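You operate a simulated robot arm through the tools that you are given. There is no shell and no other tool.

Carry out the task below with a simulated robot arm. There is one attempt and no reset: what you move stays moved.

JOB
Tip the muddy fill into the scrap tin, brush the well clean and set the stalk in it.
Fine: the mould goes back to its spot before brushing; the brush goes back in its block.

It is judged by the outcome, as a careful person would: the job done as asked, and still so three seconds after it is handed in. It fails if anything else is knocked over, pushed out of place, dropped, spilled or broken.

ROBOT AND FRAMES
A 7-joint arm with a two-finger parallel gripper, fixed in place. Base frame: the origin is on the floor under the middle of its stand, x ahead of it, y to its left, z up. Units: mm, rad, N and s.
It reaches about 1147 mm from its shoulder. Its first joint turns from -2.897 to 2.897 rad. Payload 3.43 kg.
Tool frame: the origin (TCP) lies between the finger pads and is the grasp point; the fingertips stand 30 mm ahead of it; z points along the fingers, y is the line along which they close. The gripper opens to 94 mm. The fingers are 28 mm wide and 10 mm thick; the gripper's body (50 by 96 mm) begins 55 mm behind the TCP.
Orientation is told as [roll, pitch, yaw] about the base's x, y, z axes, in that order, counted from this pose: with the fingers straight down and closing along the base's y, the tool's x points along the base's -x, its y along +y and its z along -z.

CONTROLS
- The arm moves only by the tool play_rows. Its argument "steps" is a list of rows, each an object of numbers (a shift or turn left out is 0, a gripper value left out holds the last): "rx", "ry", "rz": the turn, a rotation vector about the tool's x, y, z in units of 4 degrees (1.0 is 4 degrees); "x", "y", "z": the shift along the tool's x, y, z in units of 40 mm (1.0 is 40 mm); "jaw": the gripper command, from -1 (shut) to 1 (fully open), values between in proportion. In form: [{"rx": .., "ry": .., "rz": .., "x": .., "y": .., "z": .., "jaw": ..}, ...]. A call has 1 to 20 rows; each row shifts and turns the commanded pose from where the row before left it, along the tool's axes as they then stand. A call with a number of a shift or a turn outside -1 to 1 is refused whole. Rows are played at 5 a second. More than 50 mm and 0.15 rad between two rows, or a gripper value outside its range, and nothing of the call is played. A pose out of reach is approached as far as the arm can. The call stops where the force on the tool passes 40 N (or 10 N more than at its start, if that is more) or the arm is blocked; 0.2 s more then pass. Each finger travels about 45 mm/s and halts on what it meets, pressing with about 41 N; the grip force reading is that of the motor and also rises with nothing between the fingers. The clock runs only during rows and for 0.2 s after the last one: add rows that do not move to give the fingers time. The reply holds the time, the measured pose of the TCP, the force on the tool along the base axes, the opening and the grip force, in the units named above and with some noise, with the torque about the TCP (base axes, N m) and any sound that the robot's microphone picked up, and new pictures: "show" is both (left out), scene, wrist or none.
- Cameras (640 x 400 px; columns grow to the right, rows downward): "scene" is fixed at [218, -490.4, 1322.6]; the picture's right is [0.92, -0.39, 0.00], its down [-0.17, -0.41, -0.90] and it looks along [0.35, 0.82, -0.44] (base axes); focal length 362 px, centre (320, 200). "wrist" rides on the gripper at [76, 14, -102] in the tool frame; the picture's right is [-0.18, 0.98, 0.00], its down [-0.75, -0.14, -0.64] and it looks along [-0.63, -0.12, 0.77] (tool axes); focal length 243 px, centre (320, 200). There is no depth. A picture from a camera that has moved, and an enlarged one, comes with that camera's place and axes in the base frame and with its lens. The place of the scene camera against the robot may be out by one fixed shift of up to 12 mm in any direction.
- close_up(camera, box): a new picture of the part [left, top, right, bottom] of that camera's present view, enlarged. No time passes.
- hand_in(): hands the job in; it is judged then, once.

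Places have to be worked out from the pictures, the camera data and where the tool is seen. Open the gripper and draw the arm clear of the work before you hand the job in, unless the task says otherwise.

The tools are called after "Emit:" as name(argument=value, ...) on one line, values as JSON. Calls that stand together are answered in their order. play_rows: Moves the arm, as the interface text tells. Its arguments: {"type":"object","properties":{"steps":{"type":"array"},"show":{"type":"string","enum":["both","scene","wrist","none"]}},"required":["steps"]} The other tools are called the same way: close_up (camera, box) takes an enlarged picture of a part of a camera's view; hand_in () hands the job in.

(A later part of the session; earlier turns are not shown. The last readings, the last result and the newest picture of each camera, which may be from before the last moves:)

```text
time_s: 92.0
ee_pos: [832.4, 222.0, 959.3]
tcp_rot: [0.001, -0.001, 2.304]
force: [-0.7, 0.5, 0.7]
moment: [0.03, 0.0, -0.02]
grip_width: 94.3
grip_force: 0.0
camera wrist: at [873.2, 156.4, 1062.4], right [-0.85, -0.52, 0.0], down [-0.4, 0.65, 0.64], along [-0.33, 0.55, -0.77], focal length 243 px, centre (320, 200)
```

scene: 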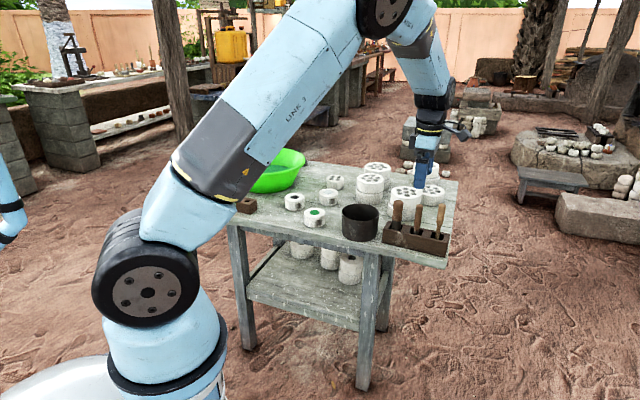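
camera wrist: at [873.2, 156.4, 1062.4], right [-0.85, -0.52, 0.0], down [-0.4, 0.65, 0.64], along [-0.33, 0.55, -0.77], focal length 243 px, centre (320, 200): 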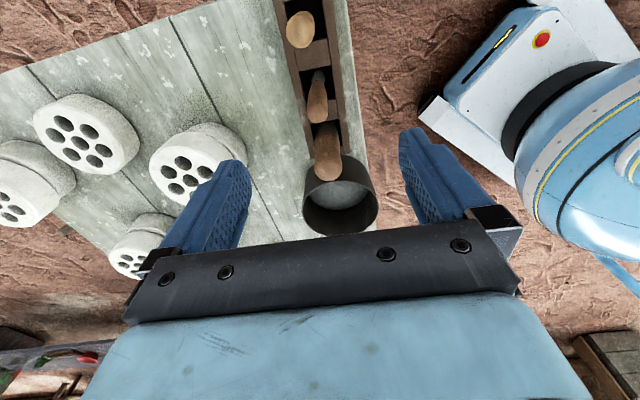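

Emit:
close_up(camera="wrist", box=[270, 0, 366, 200])

Emit:
close_up(camera="wrist", box=[280, 40, 360, 140])

```text
2.00 times, centred on (318, 100) of wrist
camera zoom: at [873.2, 156.4, 1062.4], right [-0.85, -0.52, 0.0], down [-0.4, 0.65, 0.64], along [-0.33, 0.55, -0.77], focal length 485 px, centre (324, 400)
```

zoom: 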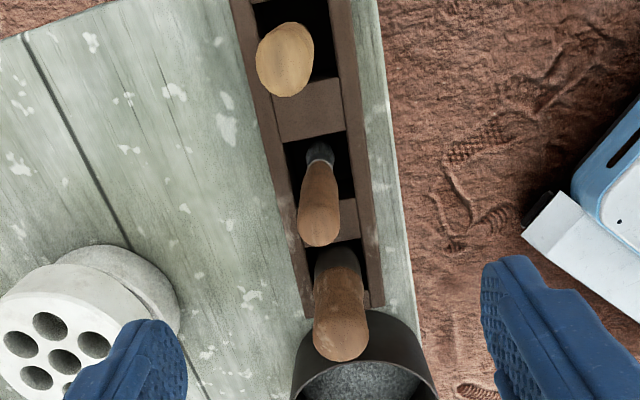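

```text
4.00 times, centred on (320, 90) of wrist
camera zoom: at [873.2, 156.4, 1062.4], right [-0.85, -0.52, 0.0], down [-0.4, 0.65, 0.64], along [-0.33, 0.55, -0.77], focal length 970 px, centre (320, 640)
```

zoom: 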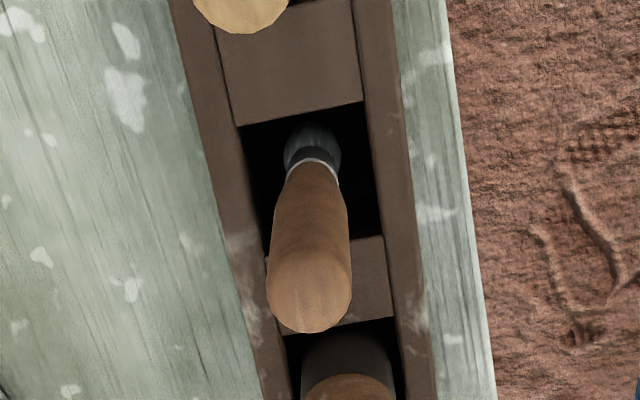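

The brush handle top is at about (835, 223, 856), standing upright, neighbours about 60 mm off on each side. I'll descend to z≈890 with a small centring correction and look again.

Emit:
play_rows(steps=[{"x": 0.034, "y": -0.067, "z": 0.4}, {"z": 0.7}, {"z": 0.6}, {}], show="wrist")

Emit:
close_up(camera="wrist", box=[270, 40, 370, 190])

Emit:
close_up(camera="scene", box=[370, 130, 470, 250])

```text
time_s: 93.0
ee_pos: [836.2, 223.9, 891.2]
tcp_rot: [0.0, -0.001, 2.304]
force: [-0.6, 0.9, 0.3]
moment: [0.02, 0.02, 0.03]
grip_width: 93.9
grip_force: 0.0
camera wrist: at [877.2, 156.7, 994.3], right [-0.85, -0.52, 0.0], down [-0.4, 0.65, 0.64], along [-0.33, 0.55, -0.77], focal length 243 px, centre (320, 200)
```

wrist: 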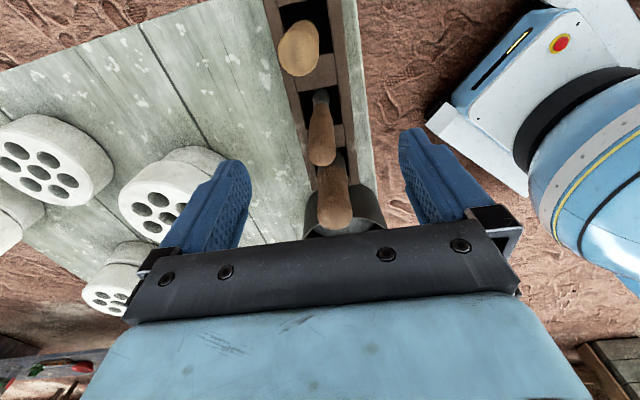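

```text
2.67 times, centred on (320, 115) of wrist
camera zoom: at [877.2, 156.7, 994.3], right [-0.85, -0.52, 0.0], down [-0.4, 0.65, 0.64], along [-0.33, 0.55, -0.77], focal length 647 px, centre (320, 427)
```

zoom: 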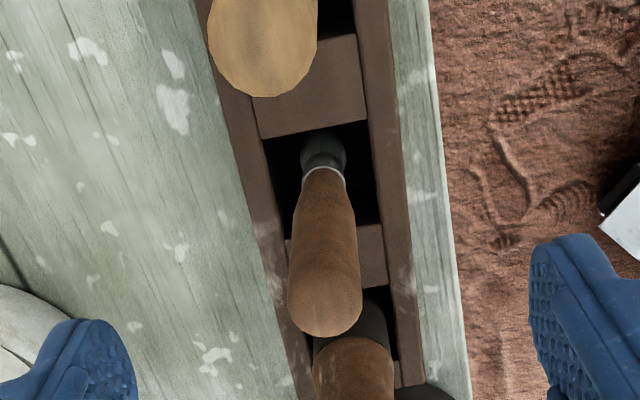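

```text
3.33 times, centred on (420, 190) of scene
camera zoom: at [218.0, -490.4, 1322.6], right [0.92, -0.39, 0.0], down [-0.17, -0.41, -0.9], along [0.35, 0.82, -0.44], focal length 1205 px, centre (-13, 233)
```

zoom: 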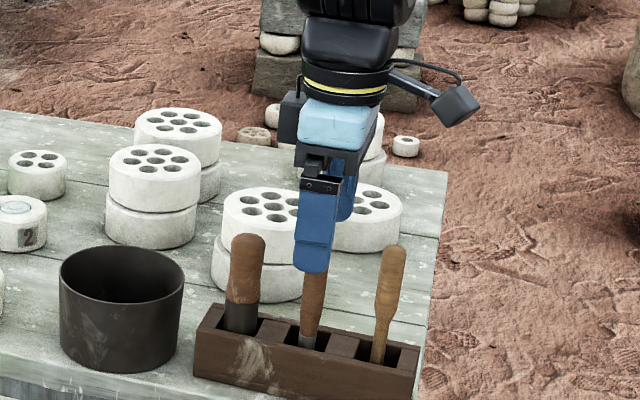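

Brush top confirmed at (835.5, 223.3), centred between the fingers. Descending to TCP z≈832 and closing.

Emit:
play_rows(steps=[{"z": 0.5}, {"z": 0.5}, {"z": 0.48}, {}, {"jaw": 0.3}, {"jaw": 0}, {"jaw": -0.3}, {"jaw": -0.5}, {"jaw": -0.6}, {"jaw": -1}, {"jaw": -1}, {"jaw": -1}], show="both")

Emit:
close_up(camera="scene", box=[370, 130, 470, 250])

```text
time_s: 95.6
ee_pos: [835.8, 224.9, 830.9]
tcp_rot: [0.0, -0.001, 2.304]
force: [0.5, -0.1, -0.1]
moment: [0.0, -0.04, -0.02]
grip_width: 17.2
grip_force: 40.3
camera wrist: at [877.6, 158.1, 934.4], right [-0.85, -0.52, 0.0], down [-0.4, 0.65, 0.64], along [-0.33, 0.55, -0.77], focal length 243 px, centre (320, 200)
```

scene: 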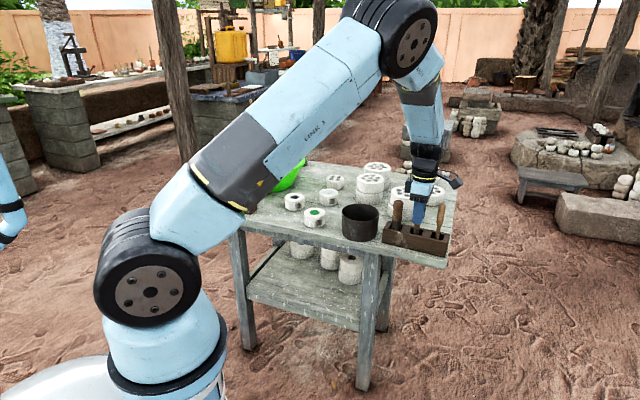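
wrist: 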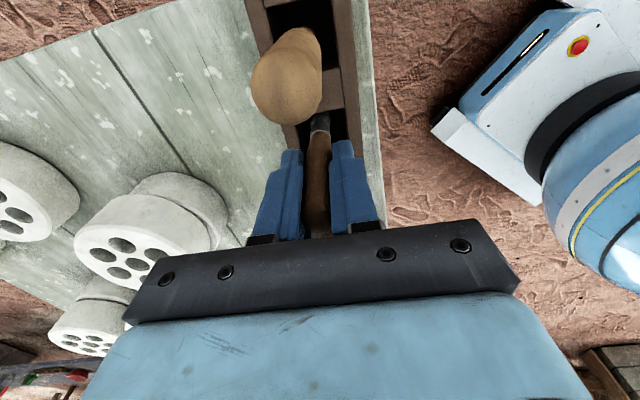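

```text
3.33 times, centred on (420, 190) of scene
camera zoom: at [218.0, -490.4, 1322.6], right [0.92, -0.39, 0.0], down [-0.17, -0.41, -0.9], along [0.35, 0.82, -0.44], focal length 1205 px, centre (-13, 233)
```

zoom: 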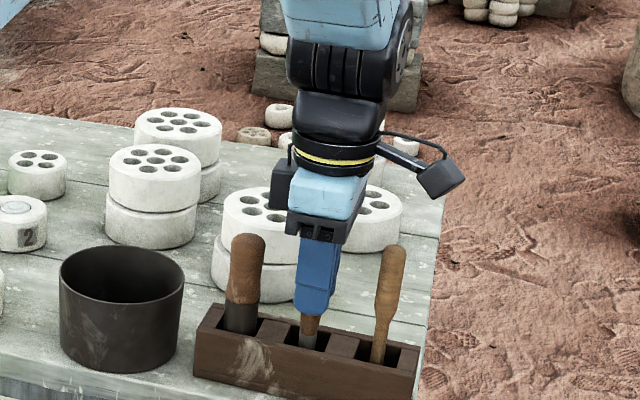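

The brush is gripped at 17 mm. I'll lift it straight up slowly, then clear of the neighbouring handles.

Emit:
play_rows(steps=[{"z": -0.1}, {"z": -0.3}, {"z": -0.6}, {"z": -0.8}, {"z": -0.8}, {"z": -0.8}, {"z": -0.8}, {}], show="both")

Emit:
close_up(camera="scene", box=[370, 80, 470, 240])

Emit:
close_up(camera="wrist", box=[250, 90, 400, 240])

```text
time_s: 97.4
ee_pos: [835.5, 222.1, 999.8]
tcp_rot: [-0.001, 0.002, 2.303]
force: [-0.4, -0.1, -0.8]
moment: [0.02, 0.0, 0.01]
grip_width: 17.1
grip_force: 41.2
camera wrist: at [876.8, 156.6, 1103.3], right [-0.85, -0.52, 0.0], down [-0.4, 0.65, 0.64], along [-0.33, 0.55, -0.77], focal length 243 px, centre (320, 200)
```

scene: 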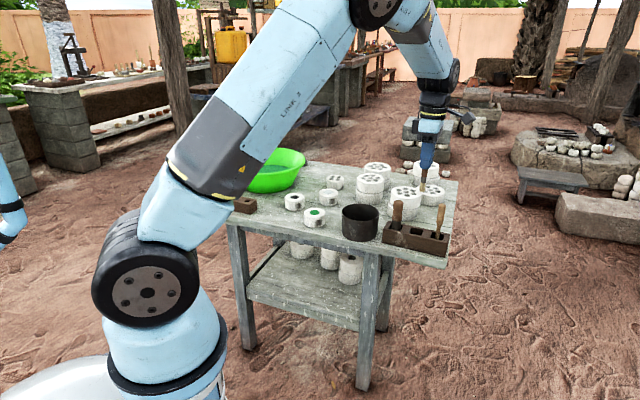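
wrist: 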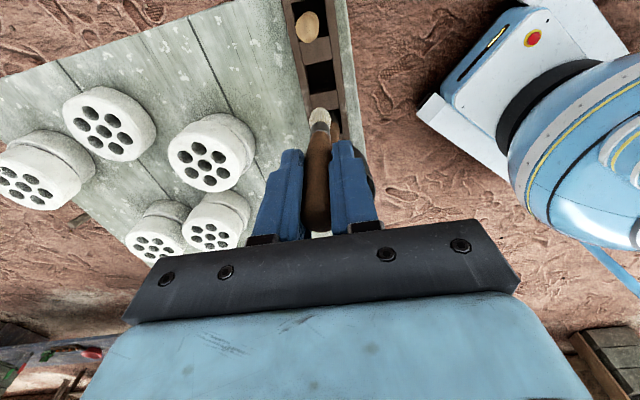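

```text
2.50 times, centred on (420, 160) of scene
camera zoom: at [218.0, -490.4, 1322.6], right [0.92, -0.39, 0.0], down [-0.17, -0.41, -0.9], along [0.35, 0.82, -0.44], focal length 904 px, centre (70, 300)
```

zoom: 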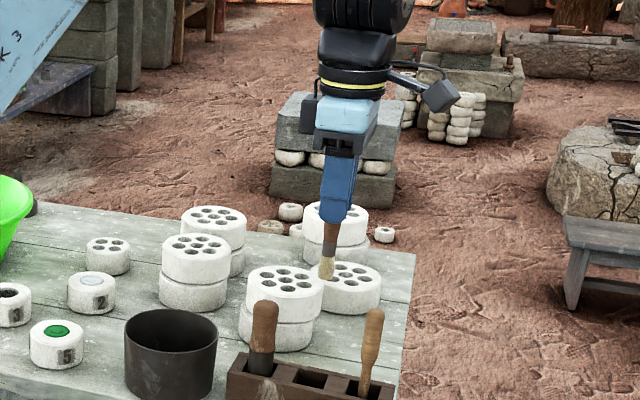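

```text
2.67 times, centred on (325, 165) of wrist
camera zoom: at [876.8, 156.6, 1103.3], right [-0.85, -0.52, 0.0], down [-0.4, 0.65, 0.64], along [-0.33, 0.55, -0.77], focal length 647 px, centre (307, 293)
```

zoom: 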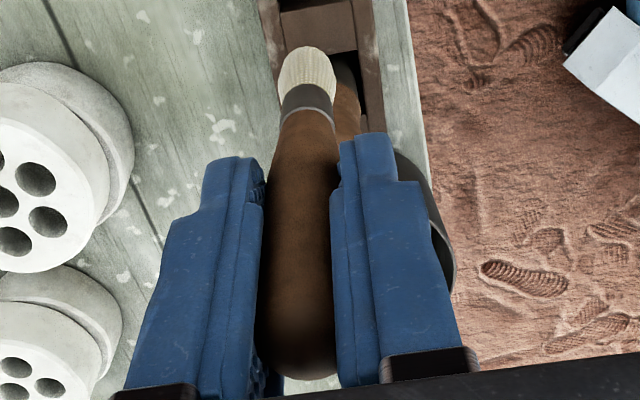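

The bristle end is about 96 mm below the TCP. I'll carry the brush at this height over to above mould 3.

Emit:
play_rows(steps=[{"x": -0.46, "y": -0.0725}, {"x": -0.919, "y": -0.145}, {"x": -0.919, "y": -0.145}, {"x": -0.919, "y": -0.145}, {"x": -0.919, "y": -0.145}, {"x": -0.919, "y": -0.145}, {"x": -0.919, "y": -0.145}, {"x": -0.919, "y": -0.145}, {"x": -0.919, "y": -0.145}, {"x": -0.919, "y": -0.145}, {"x": -0.919, "y": -0.145}, {"x": -0.919, "y": -0.145}, {"x": -0.46, "y": -0.0725}, {"z": 0.5}, {"z": 0.5}, {"z": 0.5}, {}], show="both")

Emit:
close_up(camera="wrist", box=[250, 60, 400, 240])

Emit:
close_up(camera="scene", box=[260, 120, 350, 220])

```text
time_s: 101.0
ee_pos: [591.6, 599.0, 942.5]
tcp_rot: [-0.003, 0.0, 2.305]
force: [-0.2, -0.7, 0.4]
moment: [0.0, 0.0, 0.01]
grip_width: 17.1
grip_force: 41.2
camera wrist: at [633.1, 532.3, 1045.2], right [-0.85, -0.52, 0.0], down [-0.4, 0.65, 0.64], along [-0.33, 0.55, -0.77], focal length 243 px, centre (320, 200)
```

scene: 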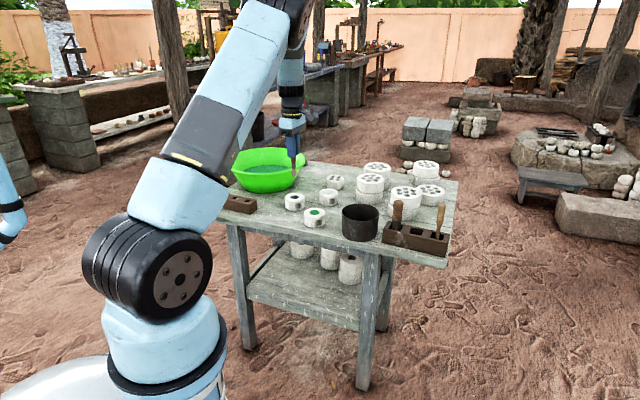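
wrist: 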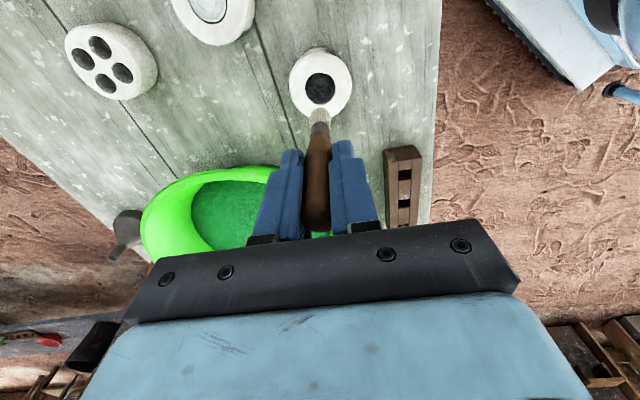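

```text
2.22 times, centred on (325, 150) of wrist
camera zoom: at [633.1, 532.3, 1045.2], right [-0.85, -0.52, 0.0], down [-0.4, 0.65, 0.64], along [-0.33, 0.55, -0.77], focal length 539 px, centre (309, 311)
```

zoom: 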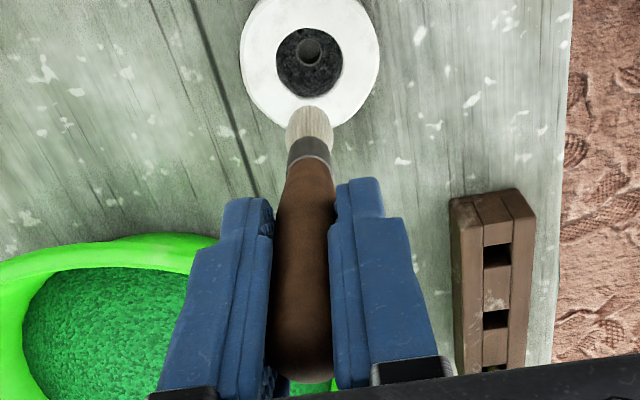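

```text
4.00 times, centred on (305, 170) of scene
camera zoom: at [218.0, -490.4, 1322.6], right [0.92, -0.39, 0.0], down [-0.17, -0.41, -0.9], along [0.35, 0.82, -0.44], focal length 1446 px, centre (380, 320)
```

zoom: 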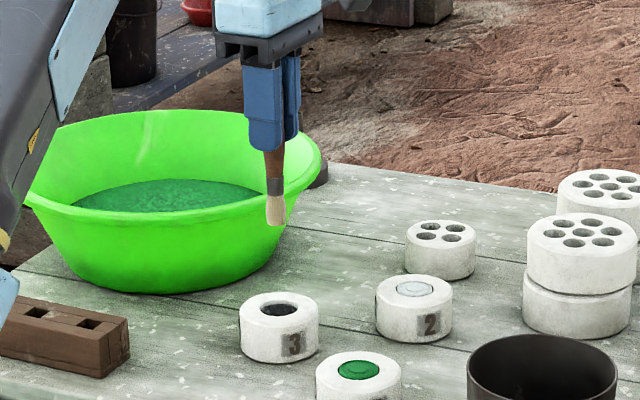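

The well centre from here reads (592.5, 599), essentially beneath the brush. I'll lower until the bristles are about 15 mm above the mould and check the alignment.

Emit:
play_rows(steps=[{"z": 0.6}, {"z": 0.6}, {"z": 0.5}, {}], show="both")

Emit:
close_up(camera="wrist", box=[270, 60, 370, 160])

Emit:
close_up(camera="scene", box=[270, 160, 320, 220])

```text
time_s: 102.0
ee_pos: [591.2, 597.1, 873.1]
tcp_rot: [0.0, 0.001, 2.305]
force: [1.2, 0.8, -0.8]
moment: [0.0, 0.01, 0.03]
grip_width: 17.3
grip_force: 41.3
camera wrist: at [632.1, 531.8, 975.8], right [-0.85, -0.52, 0.0], down [-0.4, 0.65, 0.64], along [-0.33, 0.55, -0.77], focal length 243 px, centre (320, 200)
```

scene: 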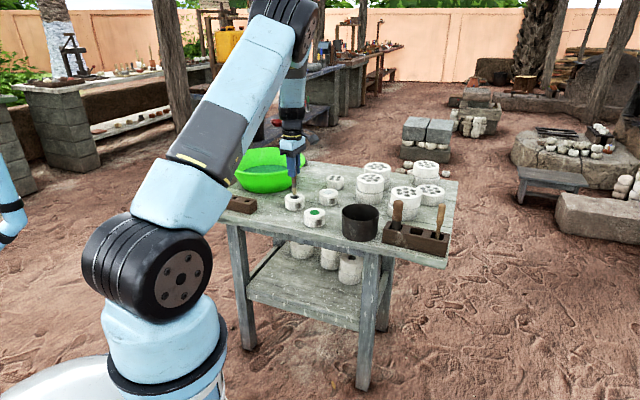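
wrist: 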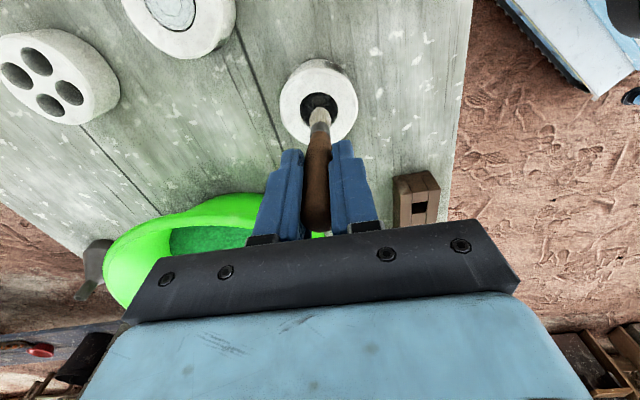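

```text
4.00 times, centred on (320, 110) of wrist
camera zoom: at [632.1, 531.8, 975.8], right [-0.85, -0.52, 0.0], down [-0.4, 0.65, 0.64], along [-0.33, 0.55, -0.77], focal length 970 px, centre (320, 560)
```

zoom: 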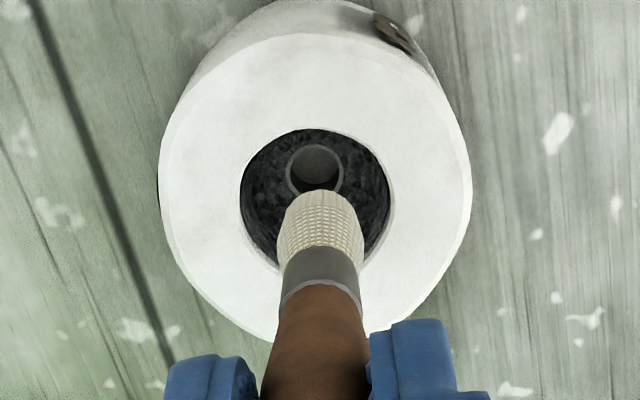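

```text
6.67 times, centred on (295, 190) of scene
camera zoom: at [218.0, -490.4, 1322.6], right [0.92, -0.39, 0.0], down [-0.17, -0.41, -0.9], along [0.35, 0.82, -0.44], focal length 2411 px, centre (487, 267)
```

zoom: 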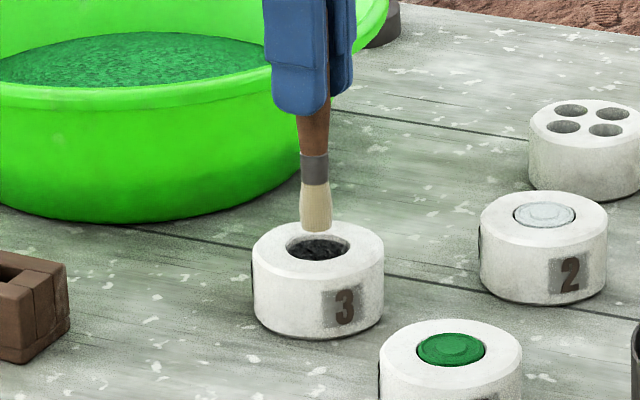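

Wrist and scene views show the brush within ~1.5 mm of the well axis and the bristles about 12 mm above the rim. I'll correct by that small amount and lower the bristles into the well in stages.

Emit:
play_rows(steps=[{"x": 0.037, "y": -0.008}, {"z": 0.3}, {"z": 0.3}, {}], show="both")

Emit:
close_up(camera="wrist", box=[270, 60, 370, 160])

Emit:
close_up(camera="scene", box=[270, 160, 320, 220])

```text
time_s: 103.0
ee_pos: [591.4, 597.2, 848.2]
tcp_rot: [0.0, 0.0, 2.303]
force: [1.0, 0.2, -0.4]
moment: [-0.01, 0.04, 0.0]
grip_width: 17.2
grip_force: 40.8
camera wrist: at [633.4, 531.3, 951.2], right [-0.85, -0.52, 0.0], down [-0.4, 0.65, 0.64], along [-0.33, 0.55, -0.77], focal length 243 px, centre (320, 200)
```

scene: 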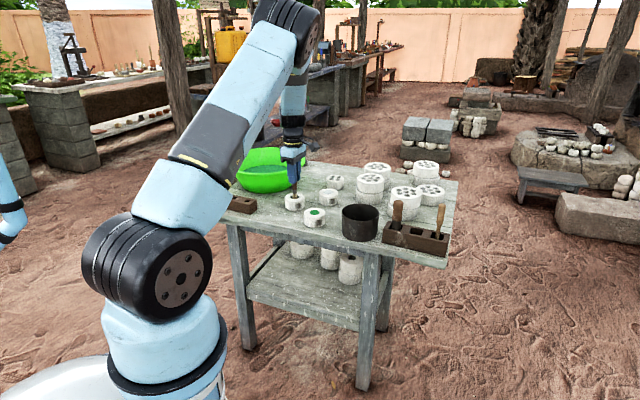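
wrist: 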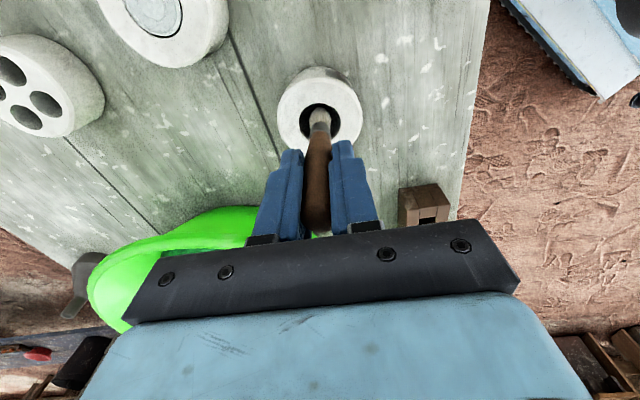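

```text
4.00 times, centred on (320, 110) of wrist
camera zoom: at [633.4, 531.3, 951.2], right [-0.85, -0.52, 0.0], down [-0.4, 0.65, 0.64], along [-0.33, 0.55, -0.77], focal length 970 px, centre (320, 560)
```

zoom: 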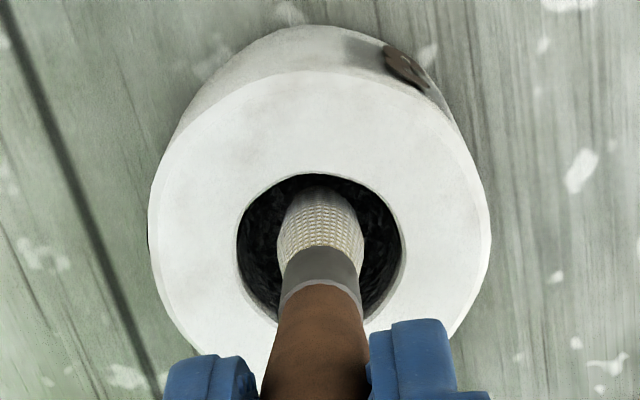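

```text
6.67 times, centred on (295, 190) of scene
camera zoom: at [218.0, -490.4, 1322.6], right [0.92, -0.39, 0.0], down [-0.17, -0.41, -0.9], along [0.35, 0.82, -0.44], focal length 2411 px, centre (487, 267)
```

zoom: 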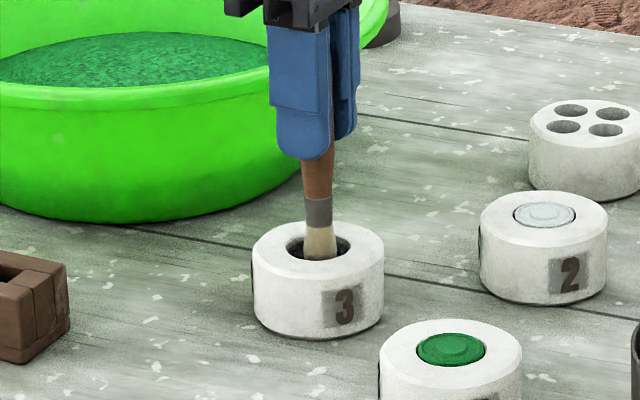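

The bristles are entering the well centred. Lowering further in small steps toward the floor, watching the force.

Emit:
play_rows(steps=[{"z": 0.1}, {"z": 0.075}, {"z": 0.05}, {}], show="none")

Emit:
close_up(camera="wrist", box=[270, 60, 370, 160])

Emit:
close_up(camera="scene", box=[270, 160, 320, 220])

```text
time_s: 104.0
ee_pos: [592.5, 596.7, 838.1]
tcp_rot: [0.0, 0.0, 2.306]
force: [-0.4, 0.5, 0.0]
moment: [-0.02, 0.0, 0.03]
grip_width: 17.0
grip_force: 41.2
```

```text
4.00 times, centred on (320, 110) of wrist
camera zoom: at [634.2, 531.3, 941.9], right [-0.85, -0.52, 0.0], down [-0.4, 0.65, 0.64], along [-0.33, 0.55, -0.77], focal length 970 px, centre (320, 560)
```

zoom: 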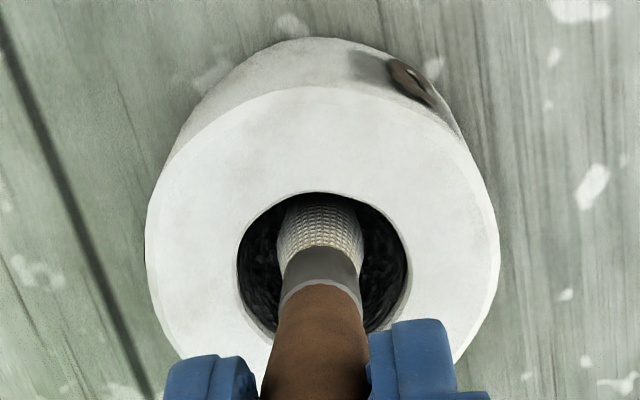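

```text
6.67 times, centred on (295, 190) of scene
camera zoom: at [218.0, -490.4, 1322.6], right [0.92, -0.39, 0.0], down [-0.17, -0.41, -0.9], along [0.35, 0.82, -0.44], focal length 2411 px, centre (487, 267)
```

zoom: 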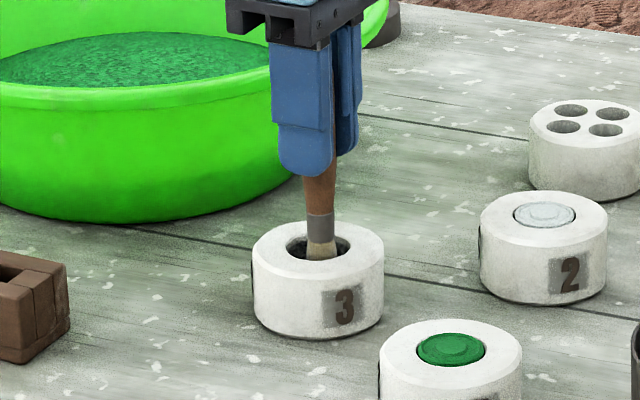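

No contact yet at z≈839. Lowering in ~1.2 mm steps while watching the vertical force.

Emit:
play_rows(steps=[{"z": 0.03}, {"z": 0.03}, {}], show="none")

Emit:
play_rows(steps=[{"z": 0.03}, {"z": 0.03}, {}], show="none")

Emit:
play_rows(steps=[{"z": 0.025}, {"z": 0.025}, {}], show="none")

```text
time_s: 104.8
ee_pos: [593.7, 598.8, 837.0]
tcp_rot: [-0.001, 0.0, 2.304]
force: [-0.6, 0.0, 2.0]
moment: [0.06, 0.04, 0.0]
grip_width: 16.9
grip_force: 41.3
```

```text
time_s: 105.6
ee_pos: [593.4, 597.5, 837.1]
tcp_rot: [-0.003, 0.001, 2.305]
force: [-0.1, -2.3, 31.4]
moment: [-0.35, 0.01, 0.01]
grip_width: 17.2
grip_force: 41.0
```

```text
time_s: 106.4
ee_pos: [592.2, 596.9, 834.0]
tcp_rot: [-0.004, 0.001, 2.302]
force: [-0.1, 2.3, 34.0]
moment: [0.11, 0.11, 0.01]
grip_width: 17.0
grip_force: 40.3
```

Contact: the bristles are on the well's bottom with ~34 N, too hard. I'll back off about 4 mm to a light touch.

Emit:
play_rows(steps=[{"z": -0.06}, {}], show="none")

Emit:
play_rows(steps=[{"z": -0.03}, {}], show="wrist")

Emit:
close_up(camera="wrist", box=[270, 60, 370, 160])

```text
time_s: 107.0
ee_pos: [592.0, 597.2, 833.9]
tcp_rot: [-0.001, 0.002, 2.303]
force: [-1.7, 4.8, 11.3]
moment: [0.45, 0.14, 0.0]
grip_width: 17.0
grip_force: 41.6
```

```text
time_s: 107.6
ee_pos: [593.6, 596.4, 836.2]
tcp_rot: [0.0, 0.0, 2.302]
force: [-0.9, -0.5, -0.5]
moment: [0.04, 0.01, 0.02]
grip_width: 17.2
grip_force: 40.7
camera wrist: at [635.1, 530.5, 938.7], right [-0.85, -0.52, 0.0], down [-0.4, 0.66, 0.64], along [-0.33, 0.55, -0.77], focal length 243 px, centre (320, 200)
```

wrist: 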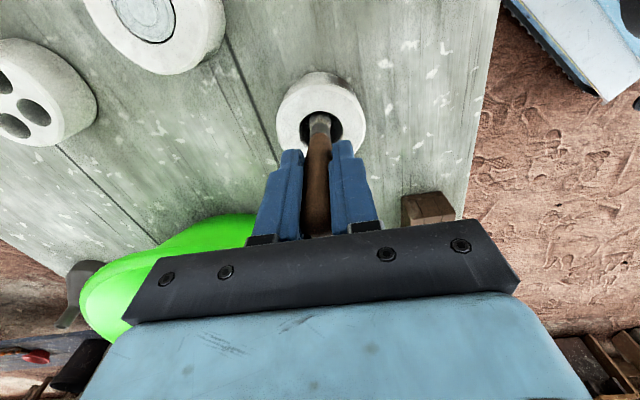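

```text
4.00 times, centred on (320, 110) of wrist
camera zoom: at [635.1, 530.5, 938.7], right [-0.85, -0.52, 0.0], down [-0.4, 0.66, 0.64], along [-0.33, 0.55, -0.77], focal length 970 px, centre (320, 560)
```

zoom: 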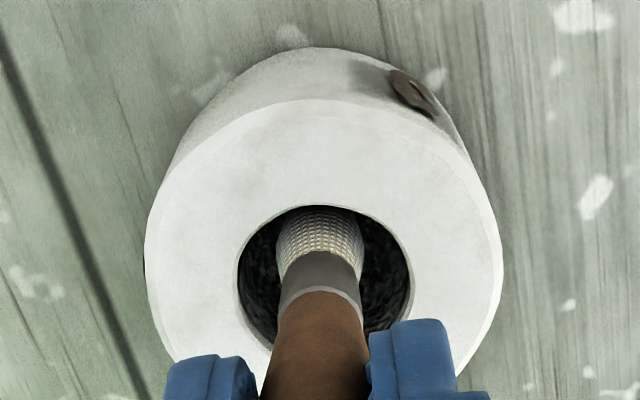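

No load now, so the bristles just touch the bottom. I'll press very slightly and sweep one circle of 6.5 mm radius inside the well.

Emit:
play_rows(steps=[{"z": 0.012}, {"x": 0.1625}, {"x": -0.031, "y": 0.0955}, {"x": -0.0813, "y": 0.059}, {"x": -0.1005}, {"x": -0.0813, "y": -0.059}, {"x": -0.031, "y": -0.0955}, {"x": 0.031, "y": -0.0955}, {"x": 0.0813, "y": -0.059}, {"x": 0.1005}, {"x": 0.0813, "y": 0.059}, {"x": 0.031, "y": 0.0955}, {}], show="wrist")

Emit:
close_up(camera="wrist", box=[270, 60, 370, 160])

Emit:
close_up(camera="scene", box=[270, 160, 320, 220])

```text
time_s: 110.4
ee_pos: [598.5, 591.1, 836.1]
tcp_rot: [0.001, -0.001, 2.304]
force: [0.0, 0.4, 0.1]
moment: [0.02, 0.0, 0.01]
grip_width: 16.8
grip_force: 40.7
camera wrist: at [639.5, 525.3, 939.0], right [-0.85, -0.52, 0.0], down [-0.4, 0.65, 0.64], along [-0.33, 0.55, -0.77], focal length 243 px, centre (320, 200)
```

wrist: 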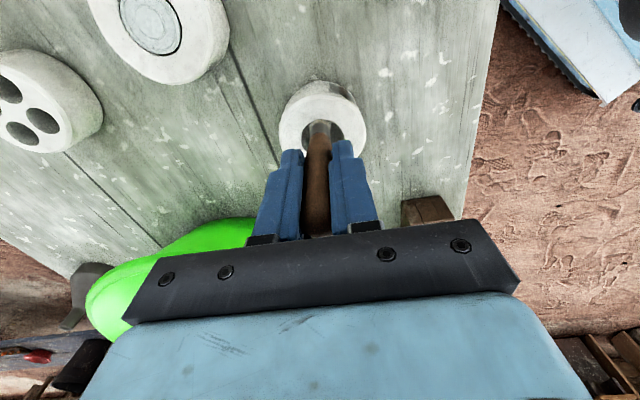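

```text
4.00 times, centred on (320, 110) of wrist
camera zoom: at [639.5, 525.3, 939.0], right [-0.85, -0.52, 0.0], down [-0.4, 0.65, 0.64], along [-0.33, 0.55, -0.77], focal length 970 px, centre (320, 560)
```

zoom: 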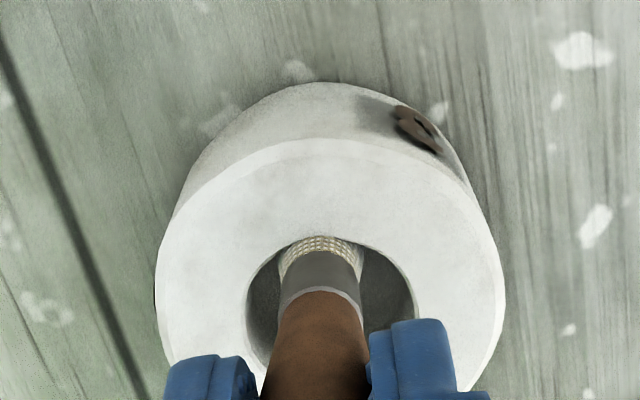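

```text
6.67 times, centred on (295, 190) of scene
camera zoom: at [218.0, -490.4, 1322.6], right [0.92, -0.39, 0.0], down [-0.17, -0.41, -0.9], along [0.35, 0.82, -0.44], focal length 2411 px, centre (487, 267)
```

zoom: 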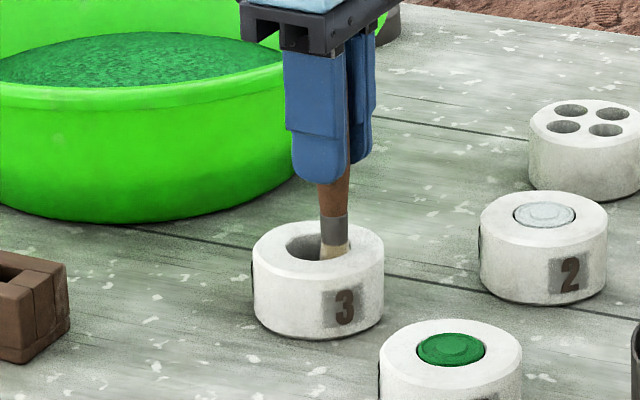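

The residue is gone where visible - the well is now clean pale stone - and the mould hasn't moved. I'll do one more circle for thoroughness, return to centre and lift the brush out.

Emit:
play_rows(steps=[{"x": -0.031, "y": 0.0955}, {"x": -0.0813, "y": 0.059}, {"x": -0.1005}, {"x": -0.0813, "y": -0.059}, {"x": -0.031, "y": -0.0955}, {"x": 0.031, "y": -0.0955}, {"x": 0.0813, "y": -0.059}, {"x": 0.1005}, {"x": 0.0813, "y": 0.059}, {"x": 0.031, "y": 0.0955}, {"x": -0.1625}, {"z": -0.1}, {"z": -0.3}, {"z": -0.5}, {"z": -0.7}, {"z": -0.8}, {"z": -0.8}, {}], show="both")

Emit:
close_up(camera="wrist", box=[270, 30, 370, 130])

Emit:
close_up(camera="scene", box=[270, 160, 320, 220])

```text
time_s: 114.2
ee_pos: [591.7, 596.9, 963.7]
tcp_rot: [0.0, -0.001, 2.304]
force: [-0.2, -0.3, 0.3]
moment: [0.0, -0.03, -0.02]
grip_width: 17.2
grip_force: 40.7
camera wrist: at [633.6, 530.8, 1067.1], right [-0.85, -0.52, 0.0], down [-0.4, 0.65, 0.64], along [-0.33, 0.55, -0.77], focal length 243 px, centre (320, 200)
```

scene: 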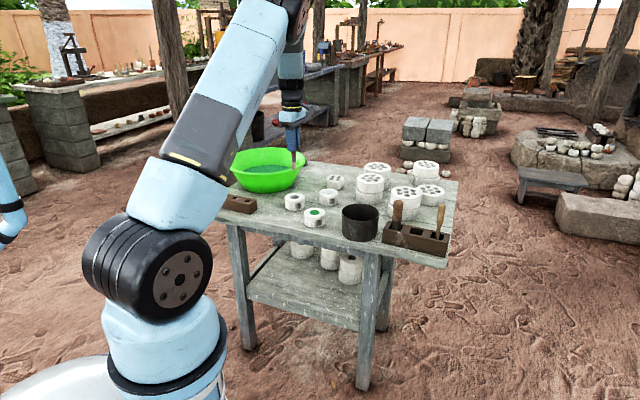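
wrist: 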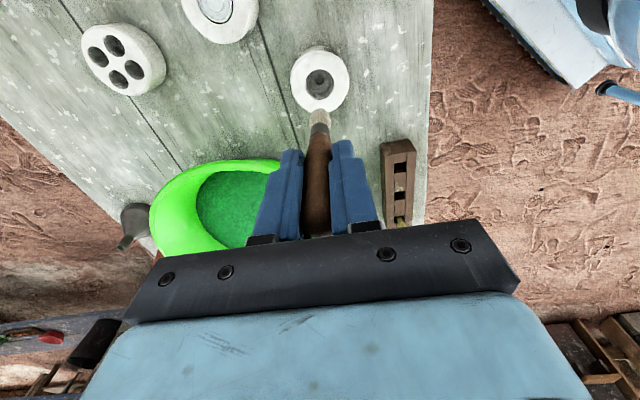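

```text
4.00 times, centred on (320, 80) of wrist
camera zoom: at [633.6, 530.8, 1067.1], right [-0.85, -0.52, 0.0], down [-0.4, 0.65, 0.64], along [-0.33, 0.55, -0.77], focal length 970 px, centre (320, 680)
```

zoom: 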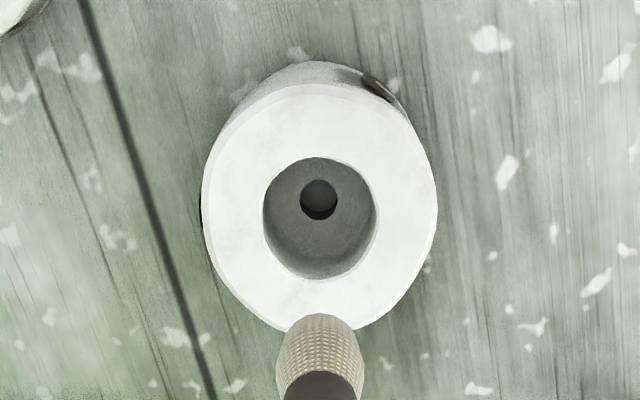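

```text
6.67 times, centred on (295, 190) of scene
camera zoom: at [218.0, -490.4, 1322.6], right [0.92, -0.39, 0.0], down [-0.17, -0.41, -0.9], along [0.35, 0.82, -0.44], focal length 2411 px, centre (487, 267)
```

zoom: 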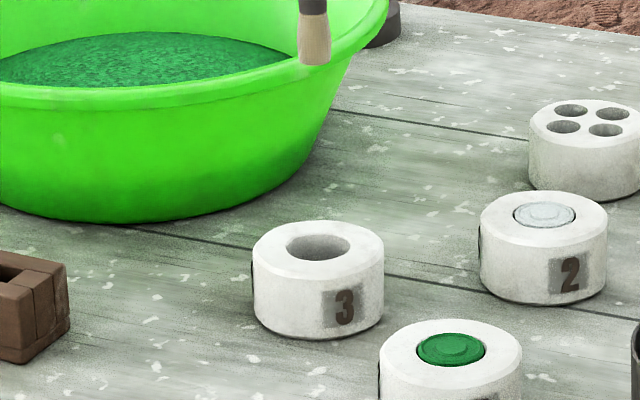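

The well is clean and shows a 12 mm hole at its centre for the stalk. Now the brush goes back: I'll raise to the transit height and reverse the horizontal carry exactly.

Emit:
play_rows(steps=[{"z": -0.5}, {"z": -0.417}, {"x": 0.458, "y": 0.0728}, {"x": 0.916, "y": 0.1457}, {"x": 0.916, "y": 0.1457}, {"x": 0.916, "y": 0.1457}, {"x": 0.916, "y": 0.1457}, {"x": 0.916, "y": 0.1457}, {"x": 0.916, "y": 0.1457}, {"x": 0.916, "y": 0.1457}, {"x": 0.916, "y": 0.1457}, {"x": 0.916, "y": 0.1457}, {"x": 0.916, "y": 0.1457}, {"x": 0.916, "y": 0.1457}, {"x": 0.458, "y": 0.0728}, {}, {}], show="both")

Emit:
close_up(camera="wrist", box=[250, 0, 400, 180])

Emit:
close_up(camera="scene", box=[370, 140, 470, 250])

```text
time_s: 117.8
ee_pos: [834.0, 223.6, 1000.9]
tcp_rot: [0.001, -0.001, 2.304]
force: [-0.5, -0.5, -0.3]
moment: [-0.02, -0.03, -0.01]
grip_width: 17.4
grip_force: 41.3
camera wrist: at [876.7, 157.6, 1103.9], right [-0.85, -0.52, 0.0], down [-0.4, 0.65, 0.64], along [-0.33, 0.55, -0.77], focal length 243 px, centre (320, 200)
```

scene: 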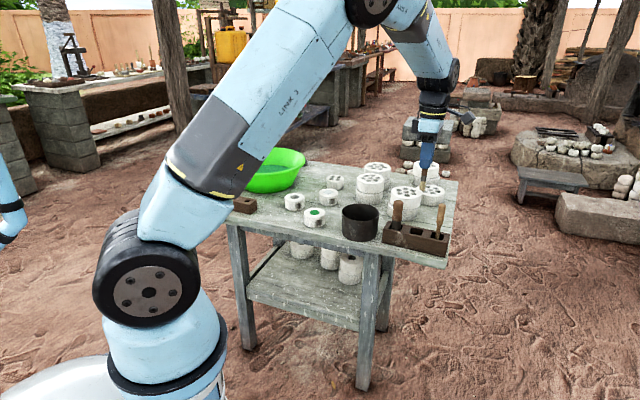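
wrist: 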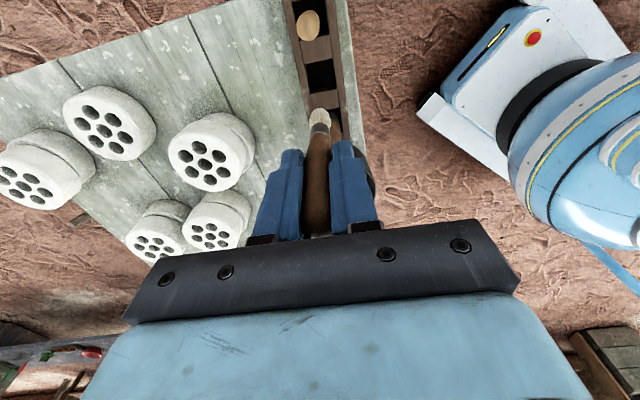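

```text
2.22 times, centred on (325, 90) of wrist
camera zoom: at [876.7, 157.6, 1103.9], right [-0.85, -0.52, 0.0], down [-0.4, 0.65, 0.64], along [-0.33, 0.55, -0.77], focal length 539 px, centre (309, 444)
```

zoom: 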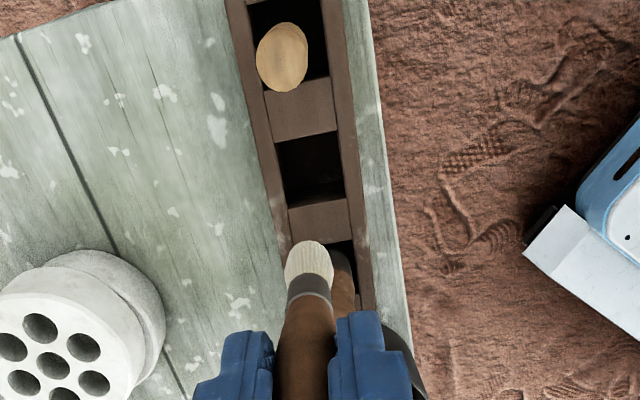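

```text
3.64 times, centred on (420, 195) of scene
camera zoom: at [218.0, -490.4, 1322.6], right [0.92, -0.39, 0.0], down [-0.17, -0.41, -0.9], along [0.35, 0.82, -0.44], focal length 1315 px, centre (-44, 218)
```

zoom: 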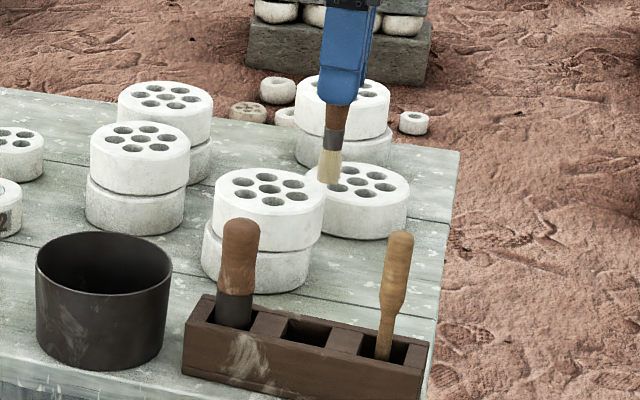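

Aligned above the middle slot (slot centre ≈ (836, 223), about 36 mm wide). Lowering the brush into it, pausing partway to check.

Emit:
play_rows(steps=[{"z": 0.5}, {"z": 0.8}, {"z": 0.8}, {"z": 0.5}, {"z": 0.3}, {}], show="both")

Emit:
close_up(camera="scene", box=[370, 140, 470, 250])

Emit:
close_up(camera="wrist", box=[250, 0, 400, 180])

```text
time_s: 119.2
ee_pos: [834.2, 224.5, 883.6]
tcp_rot: [-0.001, 0.0, 2.304]
force: [1.2, 0.1, -0.4]
moment: [0.02, -0.02, 0.02]
grip_width: 17.2
grip_force: 41.0
camera wrist: at [876.7, 158.0, 987.1], right [-0.85, -0.52, 0.0], down [-0.4, 0.65, 0.64], along [-0.33, 0.55, -0.77], focal length 243 px, centre (320, 200)
```

scene: 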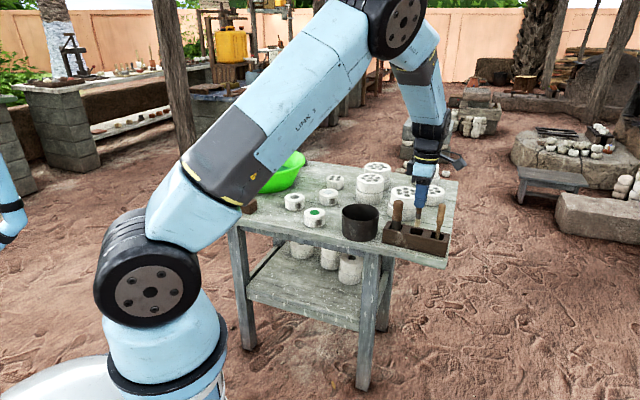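
wrist: 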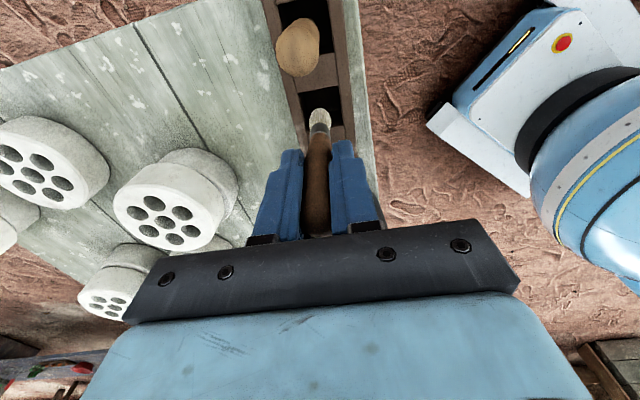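

```text
3.64 times, centred on (420, 195) of scene
camera zoom: at [218.0, -490.4, 1322.6], right [0.92, -0.39, 0.0], down [-0.17, -0.41, -0.9], along [0.35, 0.82, -0.44], focal length 1315 px, centre (-44, 218)
```

zoom: 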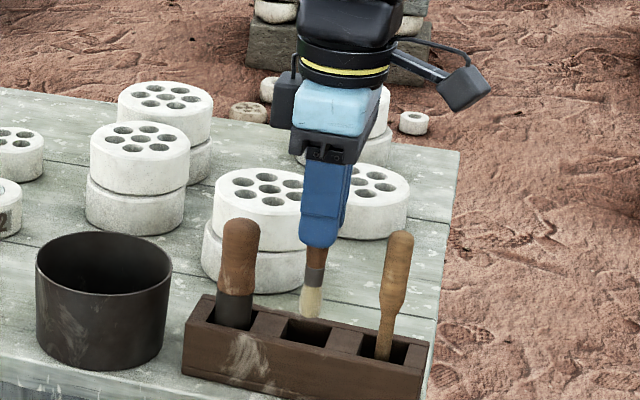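

```text
2.22 times, centred on (325, 90) of wrist
camera zoom: at [876.7, 158.0, 987.1], right [-0.85, -0.52, 0.0], down [-0.4, 0.65, 0.64], along [-0.33, 0.55, -0.77], focal length 539 px, centre (309, 444)
```

zoom: 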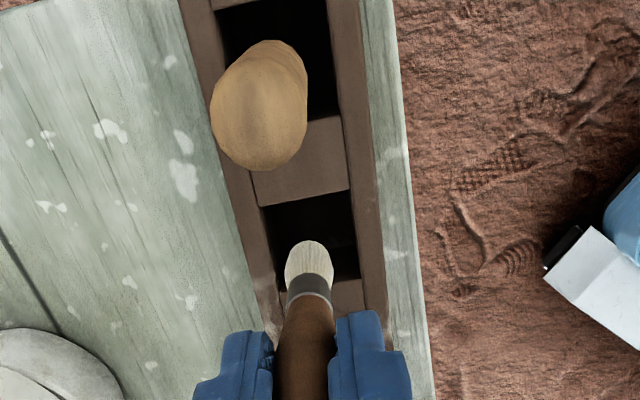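

Aligned with the slot. Lowering the remaining 52 mm gently.

Emit:
play_rows(steps=[{"z": 0.4}, {"z": 0.4}, {"z": 0.25}, {"z": 0.12}, {"z": 0.08}, {}], show="both")

Emit:
close_up(camera="scene", box=[370, 140, 470, 250])

```text
time_s: 120.6
ee_pos: [835.0, 222.8, 834.9]
tcp_rot: [0.0, -0.001, 2.303]
force: [0.4, -0.3, -0.6]
moment: [-0.02, 0.01, 0.01]
grip_width: 17.2
grip_force: 40.8
camera wrist: at [876.4, 157.4, 937.0], right [-0.85, -0.52, 0.0], down [-0.4, 0.65, 0.64], along [-0.33, 0.55, -0.77], focal length 243 px, centre (320, 200)
```

scene: 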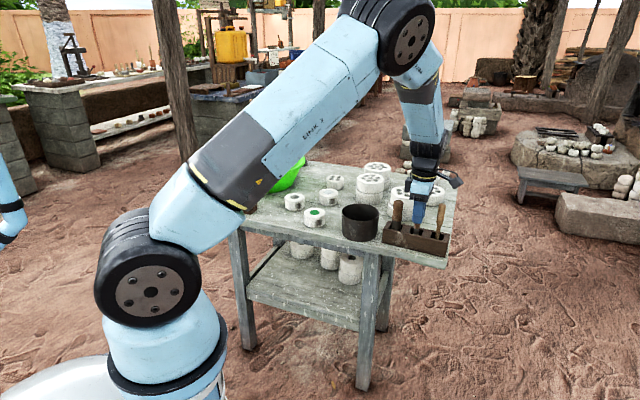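
wrist: 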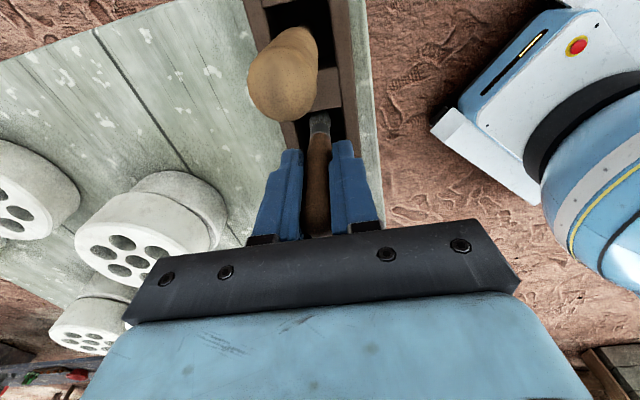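

```text
3.64 times, centred on (420, 195) of scene
camera zoom: at [218.0, -490.4, 1322.6], right [0.92, -0.39, 0.0], down [-0.17, -0.41, -0.9], along [0.35, 0.82, -0.44], focal length 1315 px, centre (-44, 218)
```

zoom: 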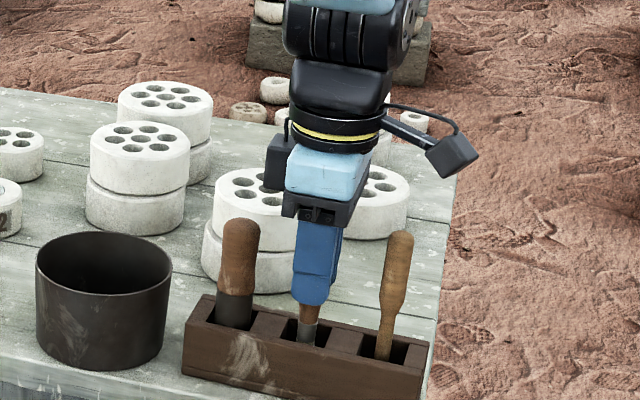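

Nearly seated. I'll go down the last 2–3 mm in small steps until I feel the block's floor.

Emit:
play_rows(steps=[{"z": 0.03}, {"z": 0.02}, {}], show="none")

Emit:
play_rows(steps=[{"z": 0.02}, {}], show="none")

Emit:
play_rows(steps=[{"z": 0.015}, {}], show="none")

```text
time_s: 121.4
ee_pos: [835.2, 223.2, 832.0]
tcp_rot: [0.001, 0.002, 2.304]
force: [0.4, -0.3, 0.1]
moment: [0.0, 0.03, -0.03]
grip_width: 17.0
grip_force: 40.9
```

```text
time_s: 122.0
ee_pos: [836.1, 223.1, 830.4]
tcp_rot: [-0.001, 0.0, 2.306]
force: [-0.5, 0.0, -0.5]
moment: [-0.02, -0.03, -0.02]
grip_width: 17.0
grip_force: 41.2
```

```text
time_s: 122.6
ee_pos: [834.6, 224.4, 830.0]
tcp_rot: [0.002, -0.001, 2.302]
force: [0.7, -0.1, -0.3]
moment: [-0.01, 0.0, 0.02]
grip_width: 16.9
grip_force: 40.9
```

No contact yet; a few more 0.8 mm steps.

Emit:
play_rows(steps=[{"z": 0.02}, {}], show="none")

Emit:
play_rows(steps=[{"z": 0.02}, {}], show="none")

Emit:
play_rows(steps=[{"z": 0.02}, {}], show="none")

```text
time_s: 123.2
ee_pos: [836.3, 223.1, 829.8]
tcp_rot: [0.0, 0.001, 2.305]
force: [0.3, -0.5, 0.0]
moment: [0.01, -0.02, 0.01]
grip_width: 16.9
grip_force: 40.9
```

```text
time_s: 123.8
ee_pos: [835.6, 224.5, 829.0]
tcp_rot: [-0.002, 0.0, 2.304]
force: [-0.3, -0.7, 0.6]
moment: [0.03, 0.01, -0.02]
grip_width: 17.0
grip_force: 41.4
```

```text
time_s: 124.4
ee_pos: [835.8, 224.1, 828.5]
tcp_rot: [-0.002, 0.001, 2.304]
force: [0.7, -1.1, 1.4]
moment: [-0.11, -0.04, -0.01]
grip_width: 16.9
grip_force: 40.5
```

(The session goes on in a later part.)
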